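You operate a simulated robot arm through the tools that you are given. There is no shell and no other tool.

You run a simulated robot arm. Do the job below in one go: nothing can be reset, and whatever is moved stays where it is left.

JOB
Put things in order on the top of the carpeted bench. At the end: the white square tube stands where the wide black sleeve stood; the blue nut driver from the top of the carpeted bench stands on top of the blue jaw cover (marked "SOFT"); the cream sleeve stands on top of the black socket; the wide black sleeve stands where the blue nut driver stood; whatever was shut is shut again. Leave all else as you found it, and nothing knocked over.
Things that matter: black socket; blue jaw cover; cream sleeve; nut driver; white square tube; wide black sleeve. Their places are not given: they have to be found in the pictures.

The check looks at the end state, three seconds after you hand in, the way a careful person would. Anything else that was tipped, shoved, dropped, spilled or broken makes it a failure. Lids that push on must go on centred and level and be pressed home; caps that screw on are set level and turned clockwise until they are tight.

ROBOT AND FRAMES
A 6-joint arm with a two-finger gripper, fixed in place. Base frame: the origin is at the foot of the arm, x ahead of it, y to its left, z up; the work surface is at about z = 830. Lengths are in mm, angles in degrees, forces in N, time in s.
With the tool pointing down near the work surface it reaches from about 120 to 680 mm from the base axis. Its first joint turns from -66.0 to 66.0 degrees. Payload 2.45 kg.
The tool frame sits at the grasp point between the pads (the TCP): z along the fingers, y along the line on which they close. The tips reach 30 mm beyond it. Largest opening 106 mm; the body of the gripper starts 79 mm behind the TCP.
Orientation is told as [roll, pitch, yaw] about the base's x, y, z axes, in that order, counted from this pose: with the fingers straight down and closing along the base's y, the tool's x points along the base's -x, its y along +y and its z along -z.

CONTROLS
- The arm moves only by the tool arm_command. Its argument "increments" is a list of rows, each a list of 3 entries, a list of its own where there are three numbers: the gripper command, from -1 (fully open) to 1 (shut), values between in proportion, then the shift along the tool's x, y, z in units of 30 mm (1.0 is 30 mm), then the turn, a rotation vector about the tool's x, y, z in units of 5 degrees (1.0 is 5 degrees). In form: [[gripper, [tx, ty, tz], [ax, ay, az]], ...]. A call has 1 to 20 rows; each row shifts and turns the commanded pose from where the row before left it, along the tool's axes as they then stand. A call with a number of a shift or a turn outside -1 to 1 is refused whole. A row lasts 0.2 s, in which the tool goes at most 50 mm and 8.6 degrees; a call with a longer step from one row to the next is refused whole, and so is a gripper value outside its range. A pose out of reach is approached as far as the arm can. The call stops where the force on the tool passes 40 N (or 10 N more than at its start, if that is more) or the arm is blocked; 0.2 s more then pass. Each finger travels about 153 mm/s and halts on what it meets, pressing with about 30 N; the grip force reading is that of the motor and also rises with nothing between the fingers. The clock runs only during rows and for 0.2 s after the last one: add rows that do not move to give the fingers time. The reply holds the time, the measured pose of the TCP, the force on the tool along the base axes, the opening and the grip force, in the units named above and with some noise, with the torque about the TCP (base axes, N m) and any sound that the robot's microphone picked up.
- Cameras (640 x 400 px; columns grow to the right, rows downward): "scene" is fixed at [43.2, 402.1, 1415.6]; the picture's right is [-0.87, -0.49, 0.00], its down [-0.22, 0.38, -0.90] and it looks along [0.44, -0.78, -0.44] (base axes); focal length 363 px, centre (320, 200). "wrist" rides on the gripper at [76, -2, -106] in the tool frame; the picture's right is [0.02, 1.00, 0.00], its down [-0.78, 0.02, -0.62] and it looks along [-0.62, 0.01, 0.78] (tool axes); focal length 247 px, centre (320, 200).
- get_image(camera): a new picture of that camera. It takes no simulated time.
- point_at(camera, pixels): for up to 12 pixels [column, row] of the newest picture of that camera ("zoom" is the newest enlarged one), the place [x, y, z] in the base frame of the surface seen there, good to about 2 mm. It takes no simulated time.
- close_up(camera, box): a new picture of the part [left, top, right, bottom] of that camera's present view, enlarged. It takes no simulated time.
- job_done(): hands the job in; it is judged then, once.

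Open the gripper and draw the arm clear of the work before you hand the job in, unless the task says otherwise.

The tools are called as a command line: name --argument value ..., lists and objects as JSON in quotes. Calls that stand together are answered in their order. arm_command: Moves the arm, as the interface text tells. Its arguments: {"type":"object","properties":{"increments":{"type":"array","items":{"type":"array"}}},"required":["increments"]} The other tools are called the same way: get_image (camera) takes a picture; point_at (camera, pixels) gives the place of the surface under pixels of a picture; close_up (camera, box) takes an enlarged picture of a part of a camera's view; job_done () hands the job in.

At the start:

```text
time: 0.0
ee_pos: [254.9, -229.2, 1221.6]
ee_rot: [0.0, -0.1, 0.0]
contact_force: [-0.3, 0.3, 0.5]
torque: [-0.01, -0.03, 0.02]
finger_gap: 106.1
gripper_force: 0.0
```

scene: 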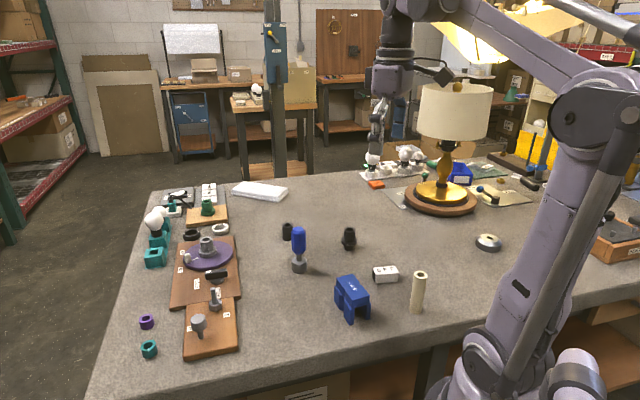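
wrist: 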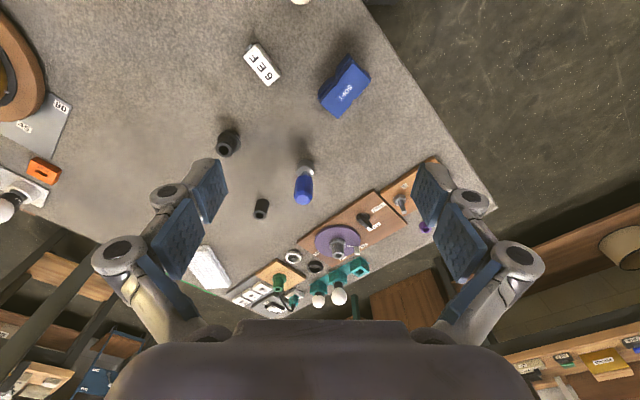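

The scene shows the bench with the blue nut driver near (299,250), black parts at (287,231) and (349,238), the blue jaw cover at (351,297), a white block at (385,274) and a cream sleeve at (418,292). I'll take close-ups to identify them.

close_up --camera "scene" --box '[260, 200, 460, 330]'

close_up --camera "scene" --box '[120, 170, 320, 300]'

close_up --camera "wrist" --box '[200, 20, 400, 220]'

```text
3.08 times, centred on (360, 265) of scene
```

zoom: 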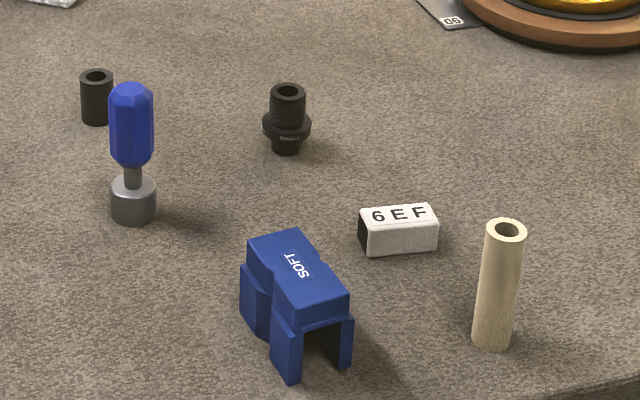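

```text
3.08 times, centred on (220, 235) of scene
```

zoom: 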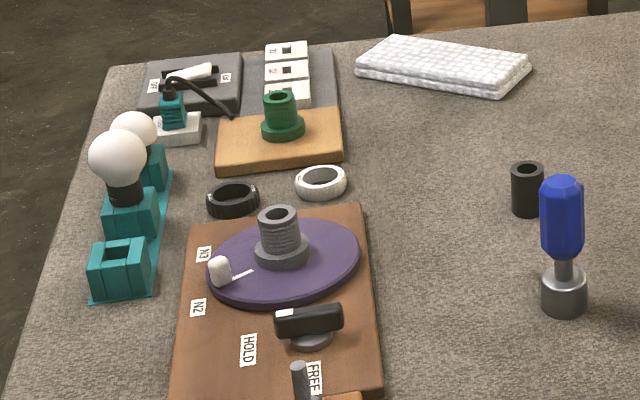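

```text
2.00 times, centred on (300, 120) of wrist
```

zoom: 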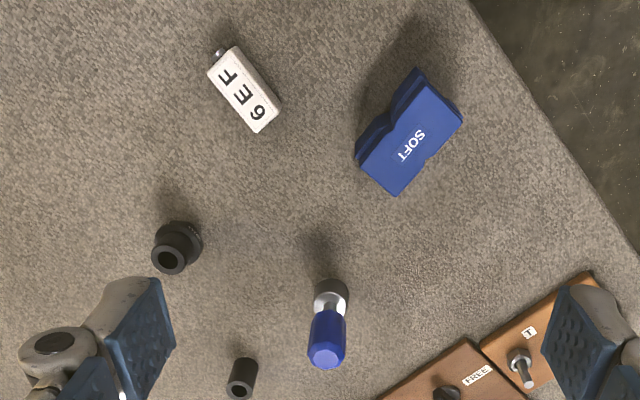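

The black cylinder at (287,231), the "SMALL" threaded black fitting at (349,238) and the "6EF" white block at (385,274) are candidates, but I should check the rest of the bench as well before I decide.

close_up --camera "scene" --box '[340, 130, 560, 270]'

close_up --camera "scene" --box '[440, 80, 640, 280]'

close_up --camera "scene" --box '[120, 260, 280, 370]'

close_up --camera "scene" --box '[130, 175, 240, 265]'

close_up --camera "scene" --box '[360, 255, 450, 325]'

close_up --camera "scene" --box '[270, 215, 370, 280]'

```text
2.86 times, centred on (450, 200) of scene
```

zoom: 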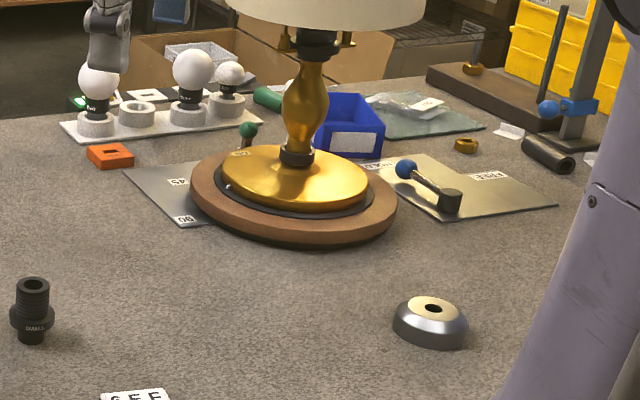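

```text
2.00 times, centred on (540, 180) of scene
```

zoom: 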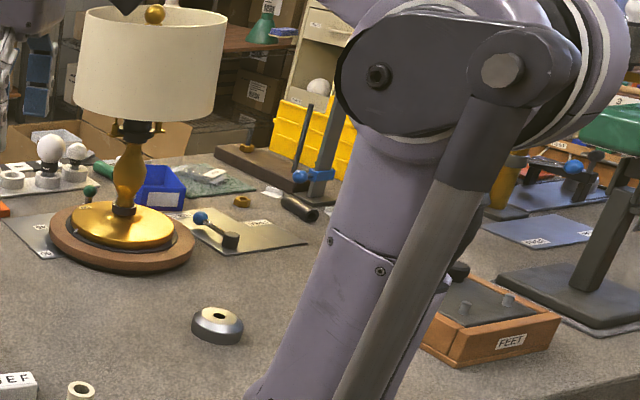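

```text
3.64 times, centred on (200, 315) of scene
```

zoom: 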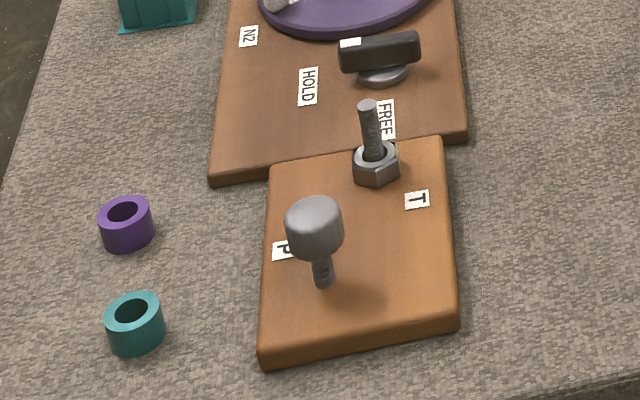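

```text
4.44 times, centred on (185, 220) of scene
```

zoom: 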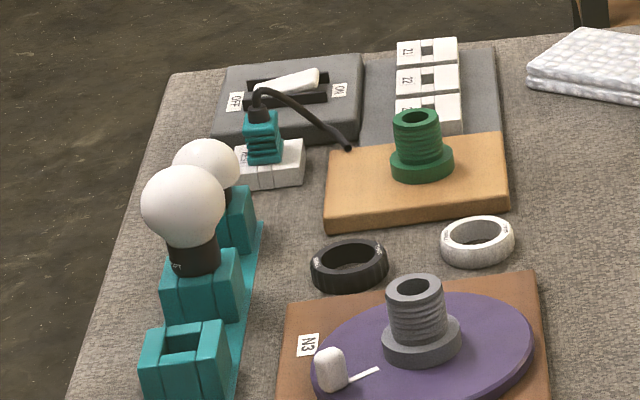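

```text
5.71 times, centred on (405, 290) of scene
```

zoom: 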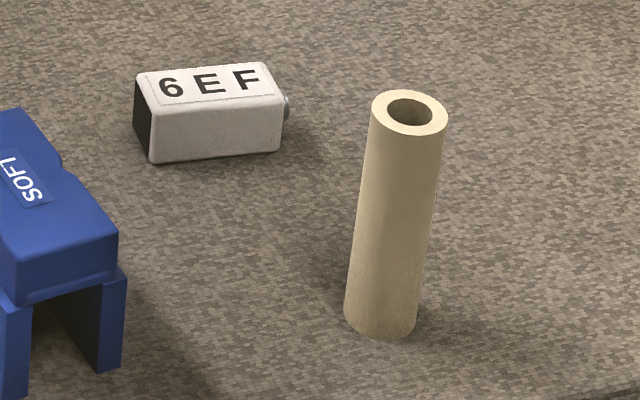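

```text
6.15 times, centred on (320, 248) of scene
```

zoom: 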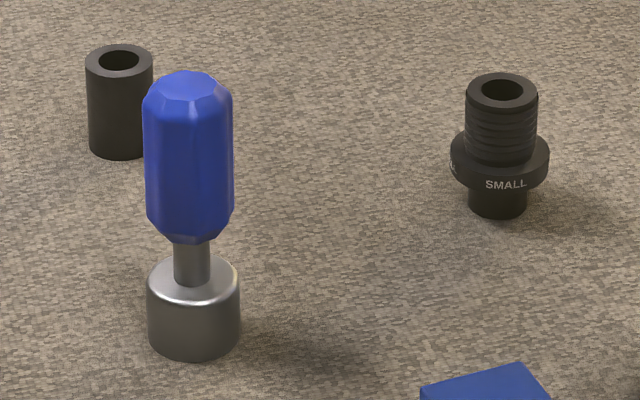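

I'll measure where these objects are and get their sizes from the scene picture.

get_image --camera "scene"

point_at --camera "scene" --pixels '[[287, 225], [287, 239], [299, 232], [299, 268], [349, 230], [349, 247], [351, 285], [385, 271], [419, 273], [417, 308], [488, 240], [262, 190]]'

point_at --camera "scene" --pixels '[[191, 234], [221, 229], [207, 245], [209, 205], [147, 322], [149, 349], [198, 322], [215, 300], [376, 184], [375, 160], [440, 205], [154, 258]]'

```text
taken
```

scene: 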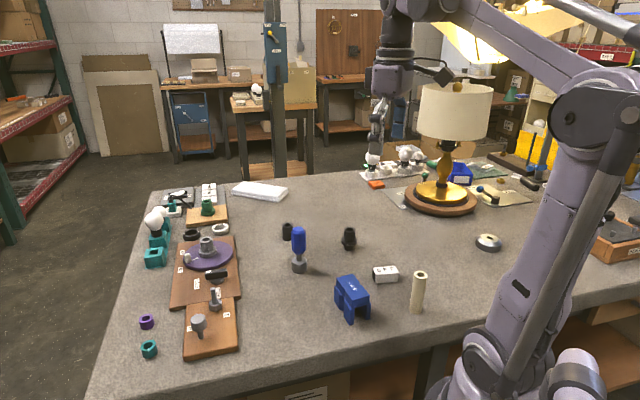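

```text
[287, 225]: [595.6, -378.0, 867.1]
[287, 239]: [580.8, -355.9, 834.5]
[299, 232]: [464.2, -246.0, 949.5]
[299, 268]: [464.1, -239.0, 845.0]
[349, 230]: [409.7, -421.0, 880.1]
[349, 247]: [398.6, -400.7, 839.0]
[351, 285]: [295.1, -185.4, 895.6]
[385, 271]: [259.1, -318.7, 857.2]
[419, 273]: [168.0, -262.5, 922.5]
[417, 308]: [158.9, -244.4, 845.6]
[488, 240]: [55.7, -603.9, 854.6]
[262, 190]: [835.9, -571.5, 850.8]
```

```text
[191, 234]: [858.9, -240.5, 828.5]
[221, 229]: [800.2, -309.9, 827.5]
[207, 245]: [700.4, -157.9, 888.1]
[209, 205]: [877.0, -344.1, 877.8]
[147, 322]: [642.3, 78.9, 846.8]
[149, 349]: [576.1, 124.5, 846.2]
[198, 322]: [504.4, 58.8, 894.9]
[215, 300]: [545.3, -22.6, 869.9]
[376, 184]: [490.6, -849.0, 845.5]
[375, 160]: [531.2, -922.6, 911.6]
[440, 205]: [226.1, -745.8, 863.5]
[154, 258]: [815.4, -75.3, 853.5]
```

All six candidates appear to be within reach: the black cylinder (~590,-370), the "SMALL" fitting (~405,-412), the nut driver (~464,-243), the jaw cover (~295,-185), the 6EF block (~259,-318) and the cream tube (~164,-255). I'll move the wrist camera closer, staying well above the work.

arm_command --increments '[[-1, [-0.5, -0.4, 0.5], [0, 0, 0]], [-1, [-0.5, -0.4, 0.5], [0, 0, 0]], [-1, [-0.5, -0.4, 0.5], [0, 0, 0]], [-1, [-0.5, -0.4, 0.5], [0, 0, 0]], [-1, [-0.5, -0.4, 0.5], [0, 0, 0]], [-1, [-0.5, -0.4, 0.5], [0, 0, 0]], [-1, [-0.5, -0.4, 0.5], [0, 0, 0]], [-1, [-0.5, -0.4, 0.5], [0, 0, 0]], [-1, [0, 0, 0], [0, 0, 0]]]'

get_image --camera "wrist"

```text
time: 2.0
ee_pos: [375.5, -326.4, 1101.4]
ee_rot: [0.0, -0.2, 0.0]
contact_force: [-0.4, 0.4, 0.4]
torque: [0.01, 0.03, 0.0]
finger_gap: 106.1
gripper_force: 0.1
```

```text
taken
```

wrist: 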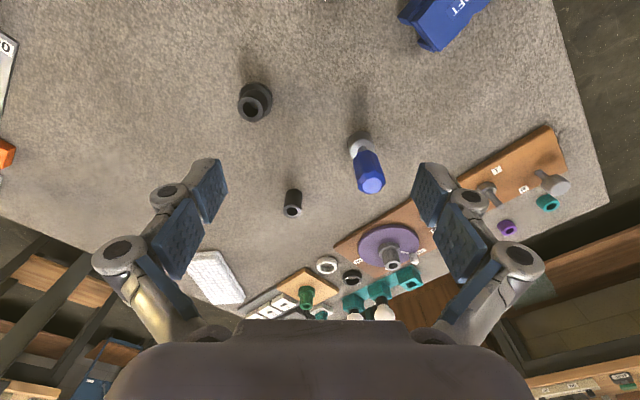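

The wrist now shows the "SMALL" fitting at (255,102), the black cylinder at (293,202) and the nut driver at (367,165). I'll zoom in on each.

close_up --camera "wrist" --box '[225, 75, 325, 225]'

close_up --camera "wrist" --box '[230, 80, 280, 125]'

point_at --camera "zoom" --pixels '[[320, 200]]'

close_up --camera "wrist" --box '[270, 180, 320, 220]'

```text
2.67 times, centred on (275, 150) of wrist
```

zoom: 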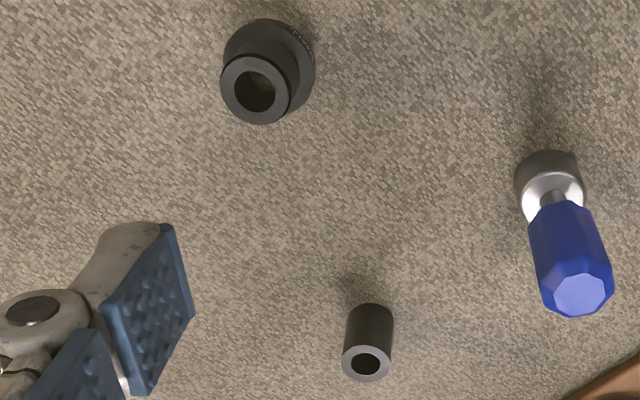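

```text
8.89 times, centred on (255, 102) of wrist
```

zoom: 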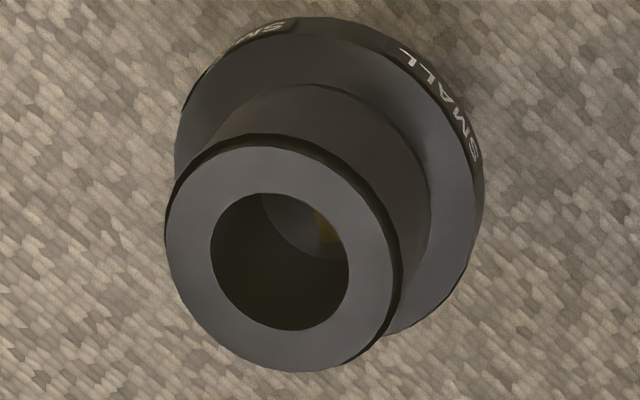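

```text
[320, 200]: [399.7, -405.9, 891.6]
```

```text
10.00 times, centred on (295, 200) of wrist
```

zoom: 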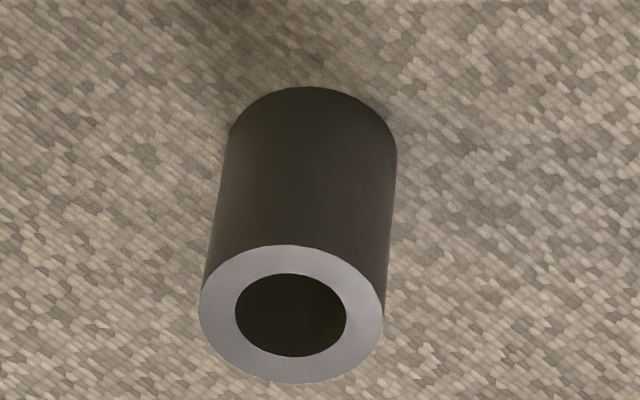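

The "SMALL" fitting has a brass contact inside, so it's a lamp socket (the black socket), and the plain black cylinder is the wide black sleeve. I'll measure the rims of both in the zooms, starting with the sleeve, whose ring is centred at (291,314) in the last zoom.

point_at --camera "zoom" --pixels '[[205, 305], [378, 305], [291, 255], [291, 376], [291, 314], [240, 365], [345, 365], [240, 262], [340, 262], [310, 100], [230, 150], [390, 150]]'

close_up --camera "wrist" --box '[230, 80, 280, 120]'

point_at --camera "zoom" --pixels '[[165, 255], [415, 255], [285, 155], [285, 395], [195, 310], [380, 310], [185, 130], [500, 200], [320, 20], [460, 330], [300, 60], [225, 260]]'

```text
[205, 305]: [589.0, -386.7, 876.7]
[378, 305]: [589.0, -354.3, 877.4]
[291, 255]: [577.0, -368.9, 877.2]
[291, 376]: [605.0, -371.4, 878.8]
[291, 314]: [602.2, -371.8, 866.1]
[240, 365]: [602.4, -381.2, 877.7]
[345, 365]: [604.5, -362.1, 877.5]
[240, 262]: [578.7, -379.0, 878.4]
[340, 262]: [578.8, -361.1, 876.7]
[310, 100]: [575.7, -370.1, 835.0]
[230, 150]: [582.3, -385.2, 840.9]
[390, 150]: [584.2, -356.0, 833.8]
```

```text
10.00 times, centred on (255, 100) of wrist
```

zoom: 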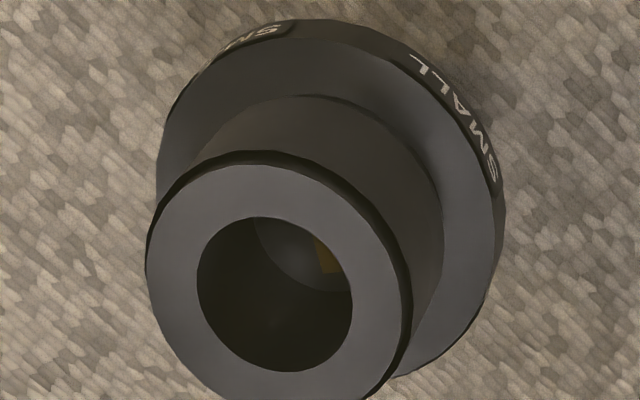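

```text
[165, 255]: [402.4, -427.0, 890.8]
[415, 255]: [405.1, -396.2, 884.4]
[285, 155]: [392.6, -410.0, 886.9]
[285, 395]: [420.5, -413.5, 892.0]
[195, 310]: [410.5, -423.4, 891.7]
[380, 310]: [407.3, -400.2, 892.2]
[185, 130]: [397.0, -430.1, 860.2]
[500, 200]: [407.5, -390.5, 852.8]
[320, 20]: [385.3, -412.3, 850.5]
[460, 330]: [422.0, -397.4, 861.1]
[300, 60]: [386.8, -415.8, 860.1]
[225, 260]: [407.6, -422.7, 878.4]
```

The black sleeve is centred near (591,-370), about 33 mm in diameter with its top at z≈877. The socket is near (406,-411) with its top at z≈891.5. Next I'll measure the nut driver at (367,165) in the wrist view.

close_up --camera "wrist" --box '[340, 125, 395, 200]'

point_at --camera "zoom" --pixels '[[342, 311], [320, 290], [385, 315], [350, 335], [342, 290], [320, 240], [295, 250], [370, 220], [265, 60], [220, 110], [300, 80], [262, 100]]'

```text
5.33 times, centred on (368, 162) of wrist
```

zoom: 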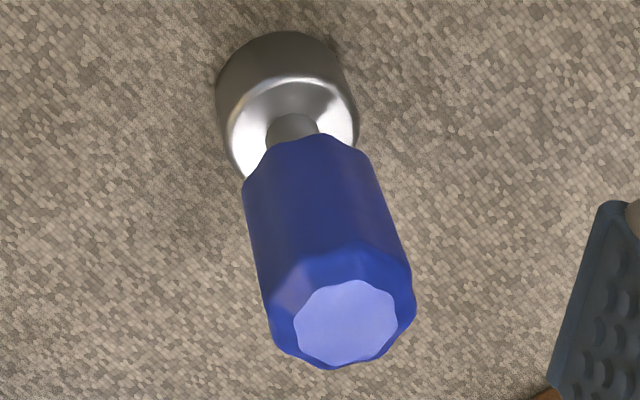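

```text
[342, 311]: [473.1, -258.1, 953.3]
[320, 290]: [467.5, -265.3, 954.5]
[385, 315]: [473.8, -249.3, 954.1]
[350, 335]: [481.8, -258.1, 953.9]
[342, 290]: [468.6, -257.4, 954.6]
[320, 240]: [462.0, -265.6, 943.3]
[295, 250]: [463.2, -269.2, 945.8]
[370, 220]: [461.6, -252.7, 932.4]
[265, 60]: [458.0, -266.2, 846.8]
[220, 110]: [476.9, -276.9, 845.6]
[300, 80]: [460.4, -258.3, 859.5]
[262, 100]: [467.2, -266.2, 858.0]
```

The nut driver is centred near (473,-256), with its top at z≈954. The handle is about 37 mm wide and the base about 40 mm. I'll move back toward the base to view the white tube, cream sleeve and jaw cover from above.

arm_command --increments '[[-1, [0.617, 0.253, 0.1], [0, 0, 0]], [-1, [0.617, 0.253, 0.1], [0, 0, 0]], [-1, [0.617, 0.253, 0.1], [0, 0, 0]], [-1, [0.617, 0.253, 0.1], [0, 0, 0]], [-1, [0.617, 0.253, 0.1], [0, 0, 0]], [-1, [0.617, 0.253, 0.1], [0, 0, 0]], [-1, [0.617, 0.253, 0.1], [0, 0, 0]], [-1, [0.617, 0.253, 0.1], [0, 0, 0]], [-1, [0.617, 0.253, 0.1], [0, 0, 0]], [-1, [0.617, 0.253, 0.1], [0, 0, 0]], [-1, [0, 0, 0], [0, 0, 0]]]'

get_image --camera "wrist"

```text
time: 4.4
ee_pos: [190.1, -250.9, 1072.7]
ee_rot: [0.0, -0.1, 0.0]
contact_force: [-0.5, -0.8, -0.9]
torque: [0.04, 0.0, 0.0]
finger_gap: 106.0
gripper_force: 0.1
```

```text
taken
```

wrist: 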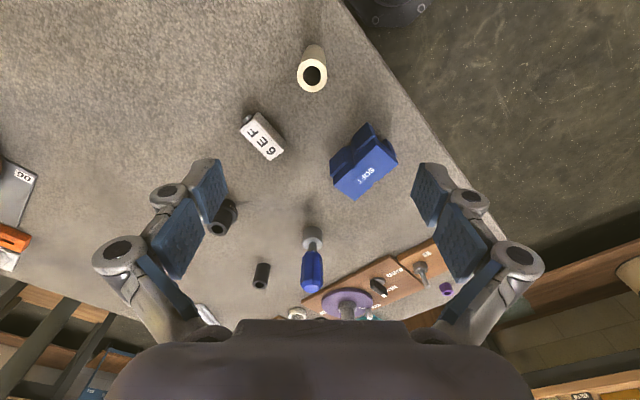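

The picture shows the cream sleeve at (312,72), the 6EF tube at (262,137) and the jaw cover at (363,162). I'll zoom in on all three.

close_up --camera "wrist" --box '[225, 100, 305, 170]'

point_at --camera "zoom" --pixels '[[175, 215], [230, 165], [295, 345], [355, 300], [265, 255], [200, 140], [190, 125], [180, 250], [270, 345], [320, 330], [400, 300], [210, 190]]'

close_up --camera "wrist" --box '[320, 115, 405, 205]'

point_at --camera "zoom" --pixels '[[320, 200], [262, 258], [322, 345], [475, 255], [400, 160], [265, 150], [350, 60], [200, 230], [300, 130], [340, 270], [430, 270], [390, 120]]'

close_up --camera "wrist" --box '[285, 35, 340, 100]'

point_at --camera "zoom" --pixels '[[232, 245], [392, 245], [312, 180], [312, 325], [255, 300], [370, 300], [255, 200], [370, 200], [310, 70], [260, 80], [365, 80], [312, 250]]'

```text
5.71 times, centred on (265, 135) of wrist
```

zoom: 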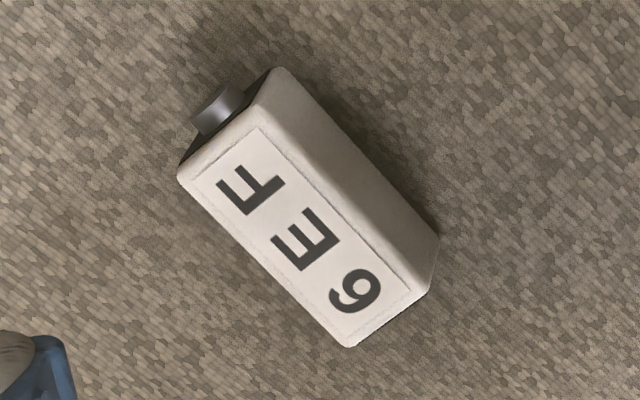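

```text
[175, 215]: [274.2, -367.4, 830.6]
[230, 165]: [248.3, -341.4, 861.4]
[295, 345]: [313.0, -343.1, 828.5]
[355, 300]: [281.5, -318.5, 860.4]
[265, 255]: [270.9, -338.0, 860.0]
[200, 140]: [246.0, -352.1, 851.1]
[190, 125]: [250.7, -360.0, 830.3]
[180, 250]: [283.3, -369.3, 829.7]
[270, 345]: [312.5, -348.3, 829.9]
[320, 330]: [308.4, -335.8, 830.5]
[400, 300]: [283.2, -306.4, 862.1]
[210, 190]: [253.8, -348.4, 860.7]
```

```text
4.44 times, centred on (362, 160) of wrist
```

zoom: 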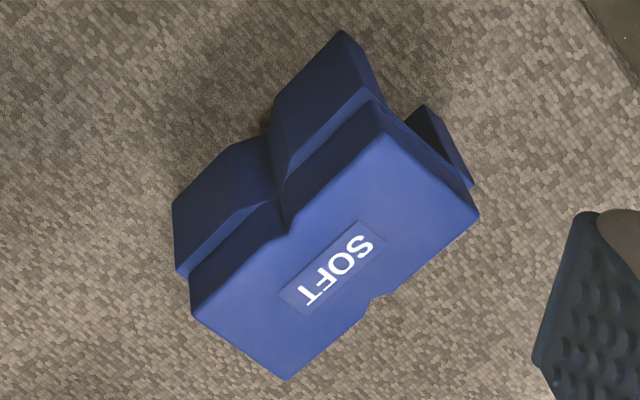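

```text
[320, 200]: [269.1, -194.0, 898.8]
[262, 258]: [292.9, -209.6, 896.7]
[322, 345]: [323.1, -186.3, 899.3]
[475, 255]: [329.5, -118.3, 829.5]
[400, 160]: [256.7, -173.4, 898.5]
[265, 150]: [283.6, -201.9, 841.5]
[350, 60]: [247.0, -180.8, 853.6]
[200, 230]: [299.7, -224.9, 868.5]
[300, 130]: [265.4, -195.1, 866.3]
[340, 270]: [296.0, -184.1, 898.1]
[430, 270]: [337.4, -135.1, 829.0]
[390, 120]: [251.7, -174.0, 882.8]
```

```text
6.15 times, centred on (312, 68) of wrist
```

zoom: 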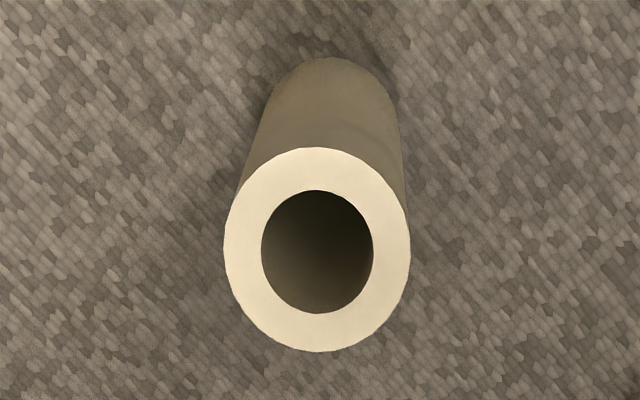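

```text
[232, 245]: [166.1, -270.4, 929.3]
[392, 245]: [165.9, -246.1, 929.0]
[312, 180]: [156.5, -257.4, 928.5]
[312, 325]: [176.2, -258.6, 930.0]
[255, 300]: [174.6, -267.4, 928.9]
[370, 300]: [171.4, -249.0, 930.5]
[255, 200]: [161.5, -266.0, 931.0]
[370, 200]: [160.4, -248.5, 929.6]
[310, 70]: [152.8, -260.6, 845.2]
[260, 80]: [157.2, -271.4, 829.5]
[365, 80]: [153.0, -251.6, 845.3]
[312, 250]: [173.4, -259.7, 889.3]
```

The cream sleeve is centred at about (166.6,-257.5), with its top at 929.5 and a diameter of about 28. The 6EF tube is about 52×28×31 mm, centred near (265,-327), with its long axis about 38° from x. The jaw cover top is at z≈898, centred near (291,-187). Next I'll go above the nut driver to locate it precisely.

arm_command --increments '[[-1, [-0.786, -0.014, 0.05], [0, 0, 0]], [-1, [-0.786, -0.014, 0.05], [0, 0, 0]], [-1, [-0.786, -0.014, 0.05], [0, 0, 0]], [-1, [-0.786, -0.014, 0.05], [0, 0, 0]], [-1, [-0.786, -0.014, 0.05], [0, 0, 0]], [-1, [-0.786, -0.014, 0.05], [0, 0, 0]], [-1, [-0.786, -0.014, 0.05], [0, 0, 0]], [-1, [-0.786, -0.014, 0.05], [0, 0, 0]], [-1, [-0.786, -0.014, 0.05], [0, 0, 0]], [-1, [-0.786, -0.014, 0.05], [0, 0, 0]], [-1, [-0.786, -0.014, 0.05], [0, 0, 0]], [-1, [-0.786, -0.014, 0.05], [0, 0, 0]], [-1, [0, 0, 0], [0, 0, 0]]]'

get_image --camera "wrist"

close_up --camera "wrist" --box '[270, 60, 370, 180]'

```text
time: 7.2
ee_pos: [474.1, -253.4, 1055.2]
ee_rot: [0.0, -0.1, 0.0]
contact_force: [-0.5, 0.1, -0.9]
torque: [-0.01, 0.05, 0.01]
finger_gap: 105.9
gripper_force: 0.1
```

```text
taken
```

wrist: 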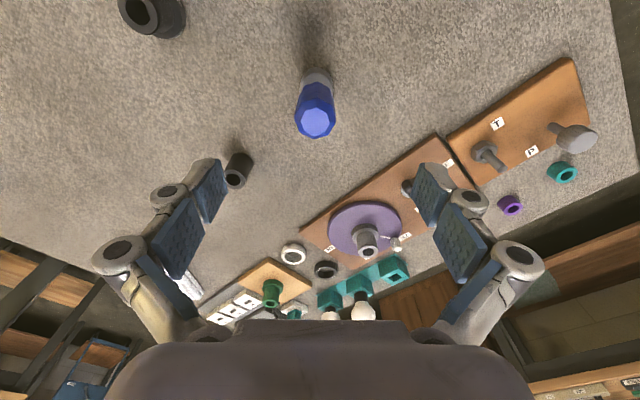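

```text
3.33 times, centred on (320, 120) of wrist
```

zoom: 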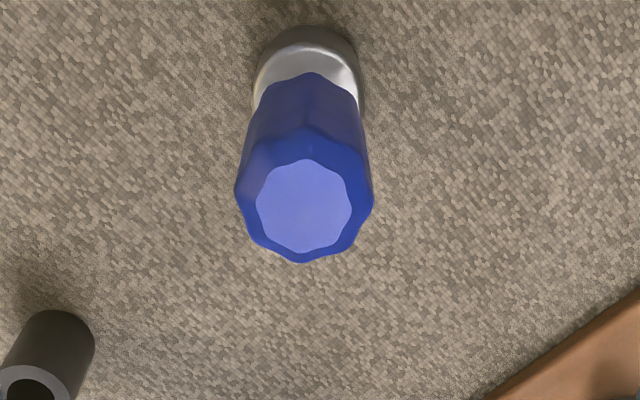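

The handle's top face is centred at about (304,207) in the zoom. I'll measure the top face and the metal base.

point_at --camera "zoom" --pixels '[[260, 207], [348, 207], [304, 165], [304, 248], [304, 207], [270, 180], [338, 180], [272, 238], [336, 238], [256, 80], [362, 80], [305, 28]]'

point_at --camera "wrist" --pixels '[[301, 88], [333, 88], [298, 100], [332, 100], [317, 72], [306, 75], [328, 75], [302, 80], [331, 80], [317, 69], [310, 95], [325, 95]]'

```text
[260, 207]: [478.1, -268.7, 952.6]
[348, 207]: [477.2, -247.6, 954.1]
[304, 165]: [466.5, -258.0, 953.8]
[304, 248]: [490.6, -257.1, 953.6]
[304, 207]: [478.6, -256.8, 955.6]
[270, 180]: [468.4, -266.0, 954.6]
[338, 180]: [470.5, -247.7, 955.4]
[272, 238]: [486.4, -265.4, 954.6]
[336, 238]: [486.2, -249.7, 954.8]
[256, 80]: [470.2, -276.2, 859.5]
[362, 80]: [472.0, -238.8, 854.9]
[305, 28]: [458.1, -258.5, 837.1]
```

```text
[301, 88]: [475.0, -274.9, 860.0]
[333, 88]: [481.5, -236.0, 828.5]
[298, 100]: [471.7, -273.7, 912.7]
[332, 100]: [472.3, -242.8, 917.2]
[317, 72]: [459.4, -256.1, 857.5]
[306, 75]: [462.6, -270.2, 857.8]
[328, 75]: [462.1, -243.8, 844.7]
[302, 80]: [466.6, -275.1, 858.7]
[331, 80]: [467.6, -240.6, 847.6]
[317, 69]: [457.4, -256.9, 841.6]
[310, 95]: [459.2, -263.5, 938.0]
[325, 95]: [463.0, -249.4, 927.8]
```

The nut driver's centre is (477.5,-257.5). I'll shift onto it, descend to z≈922 with the fingers open, and close on the handle.

arm_command --increments '[[-1, [-0.113, -0.137, 0.5], [0, 0, 0]], [-1, [0, 0, 0.7], [0, 0, 0]], [-1, [0, 0, 0.7], [0, 0, 0]], [-1, [0, 0, 0.7], [0, 0, 0]], [-1, [0, 0, 0.7], [0, 0, 0]], [-1, [0, 0, 0.6], [0, 0, 0]], [-1, [0, 0, 0.54], [0, 0, 0]], [-1, [0, 0, 0], [0, 0, 0]]]'

get_image --camera "wrist"

get_image --camera "scene"

```text
time: 9.0
ee_pos: [476.5, -258.6, 920.6]
ee_rot: [0.0, -0.2, 0.0]
contact_force: [0.0, -0.5, -0.1]
torque: [0.01, 0.02, 0.02]
finger_gap: 106.2
gripper_force: 0.1
```

```text
taken
```

wrist: 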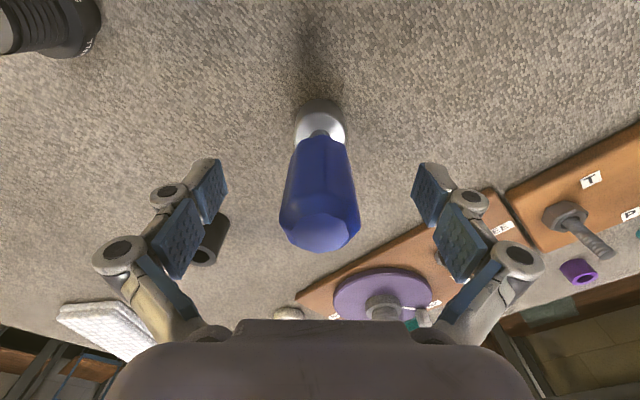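

```text
taken
```

scene: 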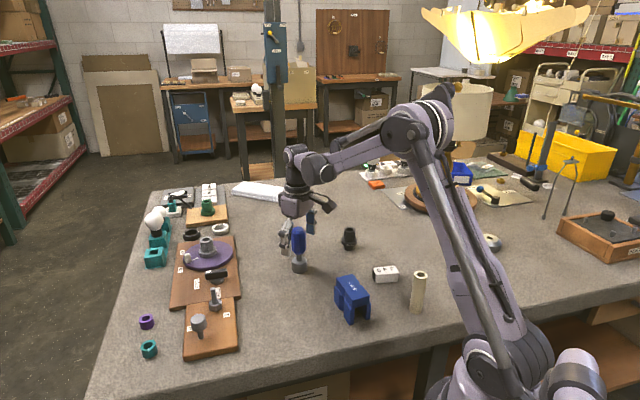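

The handle sits centred between the pads (column 320, with the pads at about 210 and 430). I'll close in steps so it isn't knocked.

arm_command --increments '[[-0.5, [0, 0, 0], [0, 0, 0]], [0, [0, 0, 0], [0, 0, 0]], [0.15, [0, 0, 0], [0, 0, 0]], [0.22, [0, 0, 0], [0, 0, 0]], [0.28, [0, 0, 0], [0, 0, 0]], [0.34, [0, 0, 0], [0, 0, 0]], [0.4, [0, 0, 0], [0, 0, 0]], [0.6, [0, 0, 0], [0, 0, 0]], [1, [0, 0, 0], [0, 0, 0]], [1, [0, 0, 0], [0, 0, 0]]]'

get_image --camera "wrist"

```text
time: 11.2
ee_pos: [476.8, -258.0, 921.6]
ee_rot: [-0.1, -0.1, 0.0]
contact_force: [-1.0, 1.3, 1.7]
torque: [0.01, 0.02, -0.03]
finger_gap: 34.7
gripper_force: 29.8
```

```text
taken
```

wrist: 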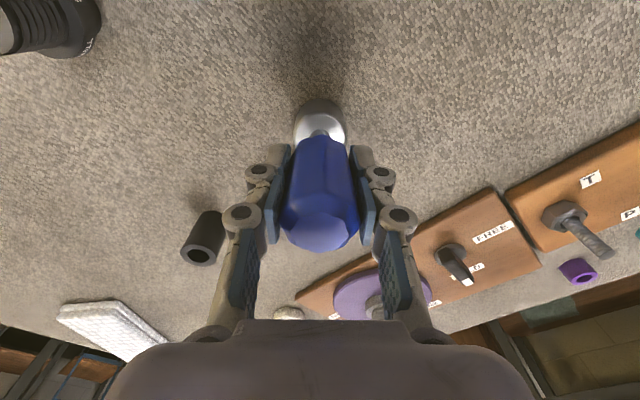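

The gripper holds the handle at a gap of 34.7 mm with 30 N. I'll lift it straight up about 110 mm.

arm_command --increments '[[1, [0, 0, -0.2], [0, 0, 0]], [1, [0, 0, -0.4], [0, 0, 0]], [1, [0, 0, -0.6], [0, 0, 0]], [1, [0, 0, -0.7], [0, 0, 0]], [1, [0, 0, -0.7], [0, 0, 0]], [1, [0, 0, -0.7], [0, 0, 0]], [1, [0, 0, -0.4], [0, 0, 0]], [1, [0, 0, 0], [0, 0, 0]]]'

get_image --camera "wrist"

get_image --camera "scene"

```text
time: 13.0
ee_pos: [478.8, -259.5, 1034.6]
ee_rot: [0.0, -0.1, 0.0]
contact_force: [-0.2, -0.4, -1.1]
torque: [0.0, 0.03, 0.01]
finger_gap: 34.7
gripper_force: 29.0
```

```text
taken
```

wrist: 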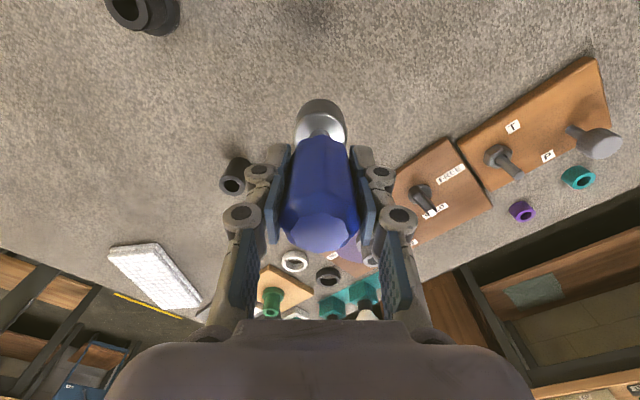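

```text
taken
```

scene: 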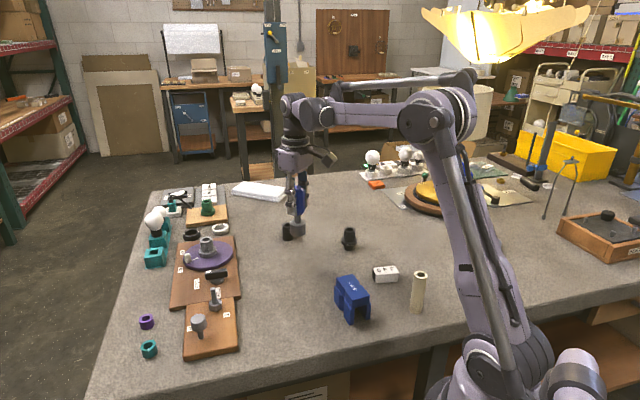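

The driver is lifted cleanly. Before placing it I'll measure the jaw cover's top more precisely from the scene camera.

close_up --camera "scene" --box '[320, 265, 385, 330]'

```text
6.15 times, centred on (352, 298) of scene
```

zoom: 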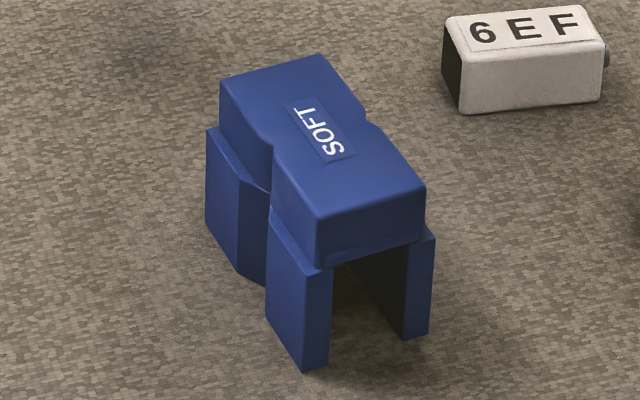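

I'll sample the jaw cover's top corners and label corners in this zoom.

point_at --camera "zoom" --pixels '[[228, 85], [316, 61], [415, 185], [321, 207], [321, 135], [290, 106], [312, 100], [355, 152], [333, 162], [280, 140], [362, 118], [370, 198]]'

point_at --camera "zoom" --pixels '[[225, 83], [319, 58], [420, 186], [319, 211], [272, 72], [370, 124], [276, 142], [366, 120], [305, 365], [415, 335], [208, 225], [330, 150]]'

```text
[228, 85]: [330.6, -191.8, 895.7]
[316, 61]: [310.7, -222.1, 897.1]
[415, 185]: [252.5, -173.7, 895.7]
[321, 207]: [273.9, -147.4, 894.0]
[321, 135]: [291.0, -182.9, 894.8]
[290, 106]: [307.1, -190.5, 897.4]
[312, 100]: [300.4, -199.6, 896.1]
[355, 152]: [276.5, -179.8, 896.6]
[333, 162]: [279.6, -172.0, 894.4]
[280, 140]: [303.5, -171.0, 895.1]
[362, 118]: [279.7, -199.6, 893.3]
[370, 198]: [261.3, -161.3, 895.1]
```

```text
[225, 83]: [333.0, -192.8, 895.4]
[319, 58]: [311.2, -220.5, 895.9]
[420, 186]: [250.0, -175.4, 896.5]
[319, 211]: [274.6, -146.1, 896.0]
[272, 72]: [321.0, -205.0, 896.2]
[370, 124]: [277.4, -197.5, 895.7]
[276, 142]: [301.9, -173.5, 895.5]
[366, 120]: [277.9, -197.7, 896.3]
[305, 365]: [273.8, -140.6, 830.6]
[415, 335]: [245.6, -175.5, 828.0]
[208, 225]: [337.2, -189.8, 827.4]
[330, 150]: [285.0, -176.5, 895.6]
```

The jaw cover's top centre is at (291,-185), z≈897. I'll carry the driver over it at the current height.

arm_command --increments '[[1, [0.3, 0.12, 0], [0, 0, 0]], [1, [0.6, 0.235, 0], [0, 0, 0]], [1, [0.65, 0.255, 0], [0, 0, 0]], [1, [0.65, 0.255, 0], [0, 0, 0]], [1, [0.65, 0.255, 0], [0, 0, 0]], [1, [0.65, 0.255, 0], [0, 0, 0]], [1, [0.65, 0.255, 0], [0, 0, 0]], [1, [0.65, 0.255, 0], [0, 0, 0]], [1, [0.65, 0.255, 0], [0, 0, 0]], [1, [0.5, 0.2, 0], [0, 0, 0]], [1, [0.25, 0.11, 0], [0, 0, 0]], [1, [0, 0, 0], [0, 0, 0]], [1, [0, 0, 0], [0, 0, 0]]]'

arm_command --increments '[[1, [0, 0, 0], [0, 0, 0]]]'

get_image --camera "wrist"

get_image --camera "scene"

close_up --camera "scene" --box '[310, 210, 400, 330]'

```text
time: 15.8
ee_pos: [293.7, -185.1, 1032.0]
ee_rot: [0.0, -0.1, 0.0]
contact_force: [0.4, 0.4, -0.9]
torque: [-0.02, 0.02, 0.01]
finger_gap: 34.8
gripper_force: 29.9
```

```text
time: 16.2
ee_pos: [291.5, -183.9, 1031.9]
ee_rot: [0.1, -0.2, -0.1]
contact_force: [-0.3, -0.5, -2.1]
torque: [0.0, 0.02, -0.02]
finger_gap: 34.8
gripper_force: 30.7
```

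```text
taken
```

wrist: 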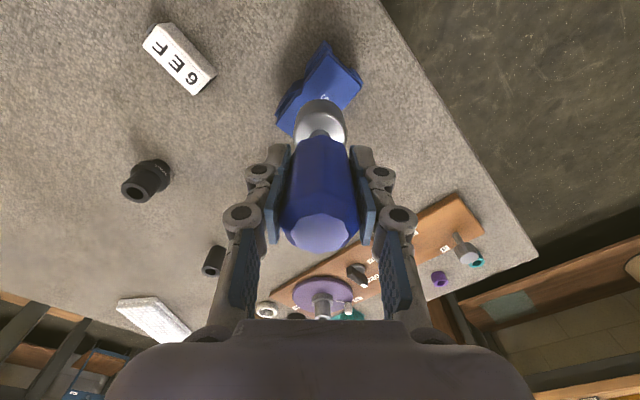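

```text
taken
```

scene: 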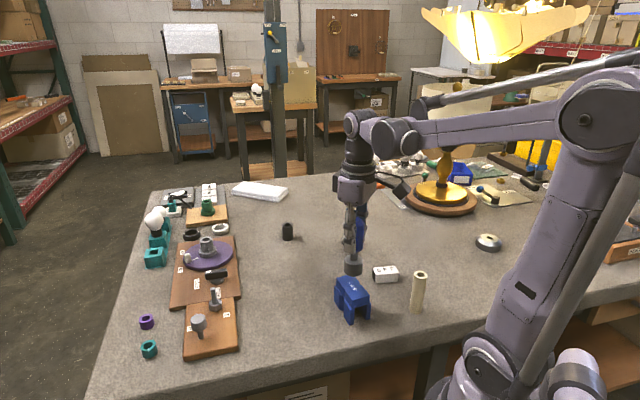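

```text
3.33 times, centred on (355, 270) of scene
```

zoom: 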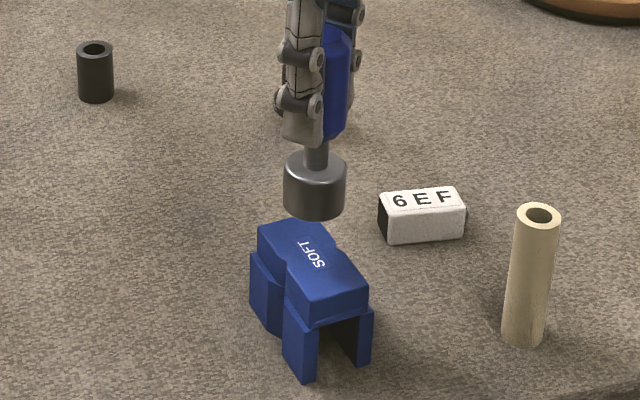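

The driver hangs over the jaw cover's centre, with its bottom about 44 mm above the top. I'll lower it 36 mm and check.

arm_command --increments '[[1, [0, 0, 0.3], [0, 0, 0]], [1, [0, 0, 0.3], [0, 0, 0]], [1, [0, 0, 0.3], [0, 0, 0]], [1, [0, 0, 0.2], [0, 0, 0]], [1, [0, 0, 0.1], [0, 0, 0]], [1, [0, 0, 0], [0, 0, 0]]]'

close_up --camera "scene" --box '[320, 240, 390, 330]'

close_up --camera "wrist" --box '[260, 30, 380, 150]'

```text
time: 17.6
ee_pos: [290.3, -184.3, 996.8]
ee_rot: [0.0, -0.1, 0.0]
contact_force: [-0.3, 0.8, -0.3]
torque: [-0.03, -0.04, -0.01]
finger_gap: 34.5
gripper_force: 29.7
```

```text
4.44 times, centred on (355, 285) of scene
```

zoom: 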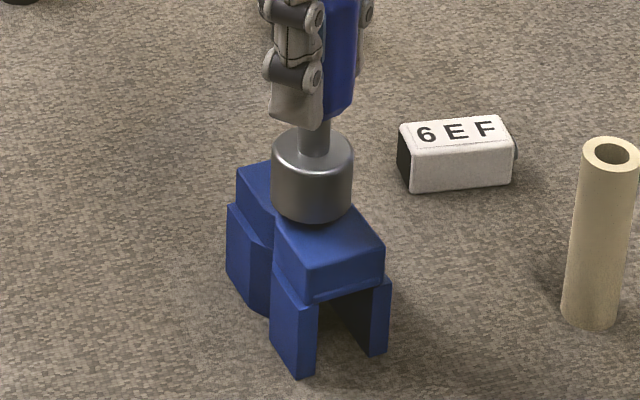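

```text
3.33 times, centred on (320, 90) of wrist
```

zoom: 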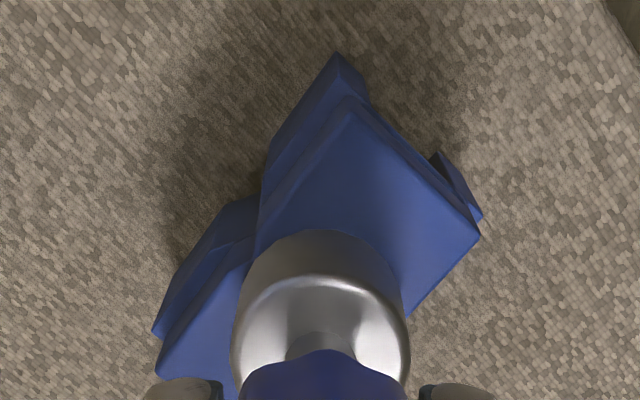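

The alignment looks good. I'll keep lowering gently and watch the force.

arm_command --increments '[[1, [0, 0, 0.1], [0, 0, 0]], [1, [0, 0, 0.07], [0, 0, 0]], [1, [0, 0, 0], [0, 0, 0]]]'

arm_command --increments '[[1, [0, 0, 0.04], [0, 0, 0]], [1, [0, 0, 0], [0, 0, 0]]]'

arm_command --increments '[[1, [0, 0, 0.04], [0, 0, 0]], [1, [0, 0, 0], [0, 0, 0]]]'

```text
time: 18.4
ee_pos: [292.5, -184.3, 992.4]
ee_rot: [0.0, -0.1, 0.0]
contact_force: [-0.1, 0.7, -1.5]
torque: [0.0, 0.01, -0.01]
finger_gap: 34.6
gripper_force: 29.7
```

```text
time: 19.0
ee_pos: [290.8, -185.3, 990.1]
ee_rot: [0.0, -0.1, -0.1]
contact_force: [0.0, -0.3, -2.1]
torque: [-0.02, 0.03, -0.04]
finger_gap: 34.6
gripper_force: 29.9
```

```text
time: 19.6
ee_pos: [291.2, -183.8, 988.3]
ee_rot: [-0.1, -0.1, -0.1]
contact_force: [0.9, -0.1, -2.0]
torque: [-0.01, -0.01, 0.02]
finger_gap: 34.7
gripper_force: 30.2
```

There's no contact yet, with the TCP at about 988.5. I'll continue in 1 mm steps.

arm_command --increments '[[1, [0, 0, 0.033], [0, 0, 0]], [1, [0, 0, 0], [0, 0, 0]]]'

arm_command --increments '[[1, [0, 0, 0.033], [0, 0, 0]], [1, [0, 0, 0], [0, 0, 0]]]'

close_up --camera "scene" --box '[325, 255, 385, 325]'

```text
time: 20.2
ee_pos: [290.6, -185.4, 988.9]
ee_rot: [0.0, -0.2, 0.0]
contact_force: [-1.5, 0.6, 20.0]
torque: [0.08, 0.05, -0.04]
finger_gap: 34.8
gripper_force: 30.3
```

```text
time: 20.8
ee_pos: [290.9, -185.1, 987.8]
ee_rot: [-0.1, -0.2, -0.1]
contact_force: [-1.2, 0.8, 28.3]
torque: [0.05, 0.02, -0.05]
finger_gap: 34.4
gripper_force: 30.0
```

```text
5.71 times, centred on (355, 290) of scene
```

zoom: 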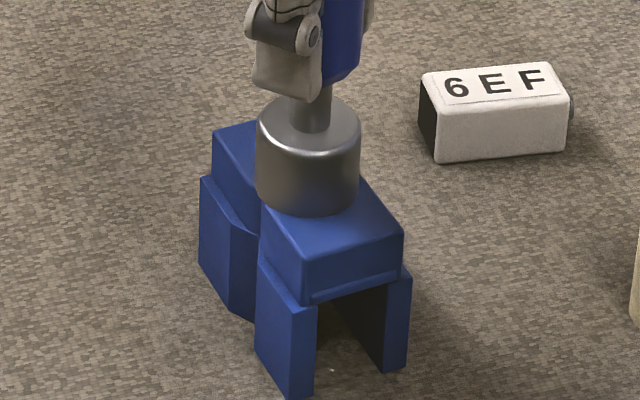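

The driver touched down on the cover (force +28 N). I'll ease off about 1 mm to relax the pressure, then open slowly.

arm_command --increments '[[1, [0, 0, -0.035], [0, 0, 0]], [1, [0, 0, 0], [0, 0, 0]]]'

```text
time: 21.4
ee_pos: [290.8, -185.1, 986.9]
ee_rot: [-0.1, -0.1, 0.0]
contact_force: [-0.6, 1.5, 2.5]
torque: [0.07, -0.06, 0.05]
finger_gap: 34.3
gripper_force: 29.9
```

The force is down to about 2.5 N, so the driver rests on the cover. I'll open the fingers gradually and evenly.

arm_command --increments '[[0.3, [0, 0, 0], [0, 0, 0]], [0.25, [0, 0, 0], [0, 0, 0]], [0.15, [0, 0, 0], [0, 0, 0]], [0, [0, 0, 0], [0, 0, 0]], [-0.3, [0, 0, 0], [0, 0, 0]], [-0.6, [0, 0, 0], [0, 0, 0]], [-1, [0, 0, 0], [0, 0, 0]], [-1, [0, 0, 0], [0, 0, 0]]]'

get_image --camera "wrist"

close_up --camera "scene" --box '[310, 210, 400, 330]'

```text
time: 23.2
ee_pos: [291.9, -185.1, 988.3]
ee_rot: [0.0, -0.1, 0.0]
contact_force: [0.0, -0.2, -0.2]
torque: [0.0, -0.02, -0.02]
finger_gap: 106.2
gripper_force: 0.0
```

```text
taken
```

wrist: 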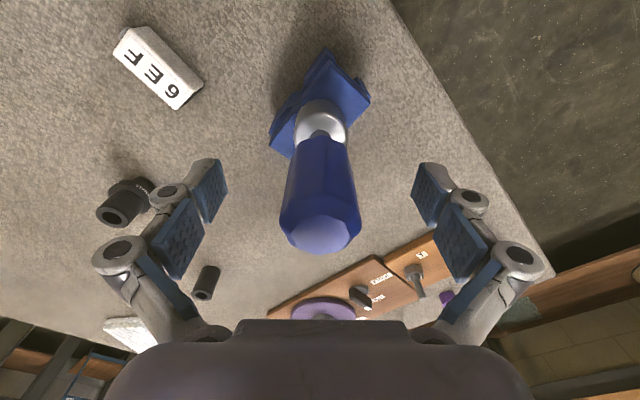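

```text
3.33 times, centred on (355, 270) of scene
```

zoom: 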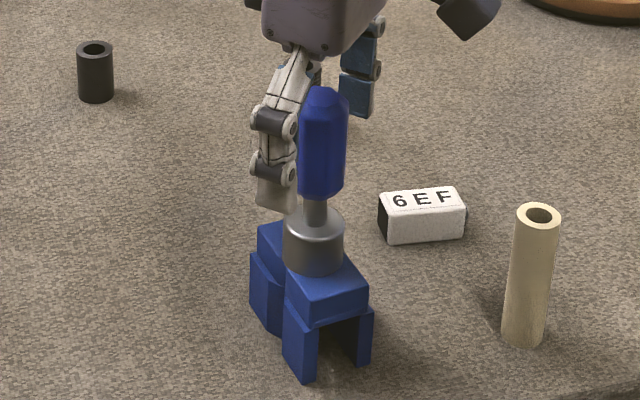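

The driver stands upright on the cover. I'll rise straight up 120 mm, clear of it.

arm_command --increments '[[-1, [0, 0, -0.4], [0, 0, 0]], [-1, [0, 0, -0.7], [0, 0, 0]], [-1, [0, 0, -0.7], [0, 0, 0]], [-1, [0, 0, -0.7], [0, 0, 0]], [-1, [0, 0, -0.7], [0, 0, 0]], [-1, [0, 0, -0.7], [0, 0, 0]], [-1, [0, 0, -0.2], [0, 0, 0]], [-1, [0, 0, 0], [0, 0, 0]]]'

get_image --camera "scene"

```text
time: 25.0
ee_pos: [289.8, -183.8, 1110.1]
ee_rot: [0.0, -0.2, 0.0]
contact_force: [-0.2, -0.5, 0.1]
torque: [0.02, 0.01, -0.01]
finger_gap: 105.9
gripper_force: 0.0
```

```text
taken
```

scene: 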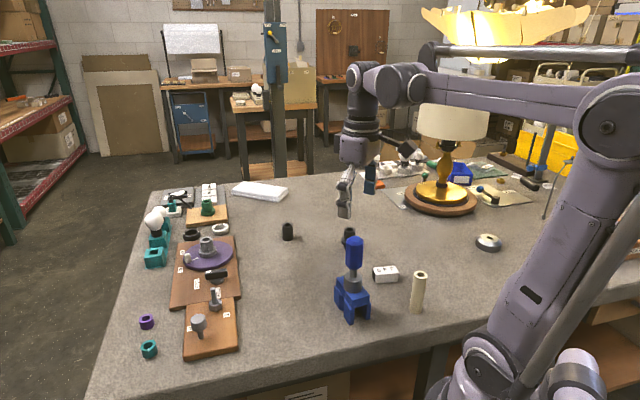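

The driver stands well. Next is the black sleeve at (591,-370). I'll move toward it at height, then turn the gripper 32° so the fingers close tangentially.

arm_command --increments '[[-1, [-0.693, -0.427, 0.2], [0, 0, 0]], [-1, [-0.693, -0.427, 0.2], [0, 0, 0]], [-1, [-0.693, -0.427, 0.3], [0, 0, 0]], [-1, [-0.693, -0.427, 0.3], [0, 0, 0]], [-1, [-0.693, -0.427, 0.3], [0, 0, 0]], [-1, [-0.693, -0.427, 0.3], [0, 0, 0]], [-1, [-0.693, -0.427, 0.3], [0, 0, 0]], [-1, [-0.693, -0.427, 0.3], [0, 0, 0]], [-1, [-0.693, -0.427, 0.3], [0, 0, 0]], [-1, [-0.693, -0.427, 0.3], [0, 0, 0]], [-1, [-0.693, -0.427, 0.3], [0, 0, 0]], [-1, [-0.693, -0.427, 0.3], [0, 0, 0]], [-1, [0, 0, 0], [0, 0, 1]], [-1, [0, 0, 0], [0, 0, 1]], [-1, [0, 0, 0], [0, 0, 1]], [-1, [0, 0, 0], [0, 0, 1]], [-1, [0, 0, 0], [0, 0, 1]], [-1, [0, 0, 0], [0, 0, 1]], [-1, [0, 0, 0], [0, 0, 0.4]], [-1, [0, 0, 0], [0, 0, 0]]]'

get_image --camera "wrist"

```text
time: 29.2
ee_pos: [540.5, -339.3, 1009.8]
ee_rot: [0.0, -0.1, -32.0]
contact_force: [0.2, -0.7, 0.3]
torque: [0.0, 0.02, 0.01]
finger_gap: 106.2
gripper_force: 0.0
```

```text
taken
```

wrist: 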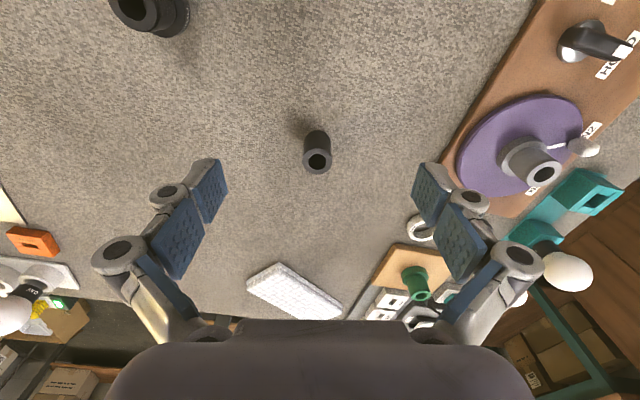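

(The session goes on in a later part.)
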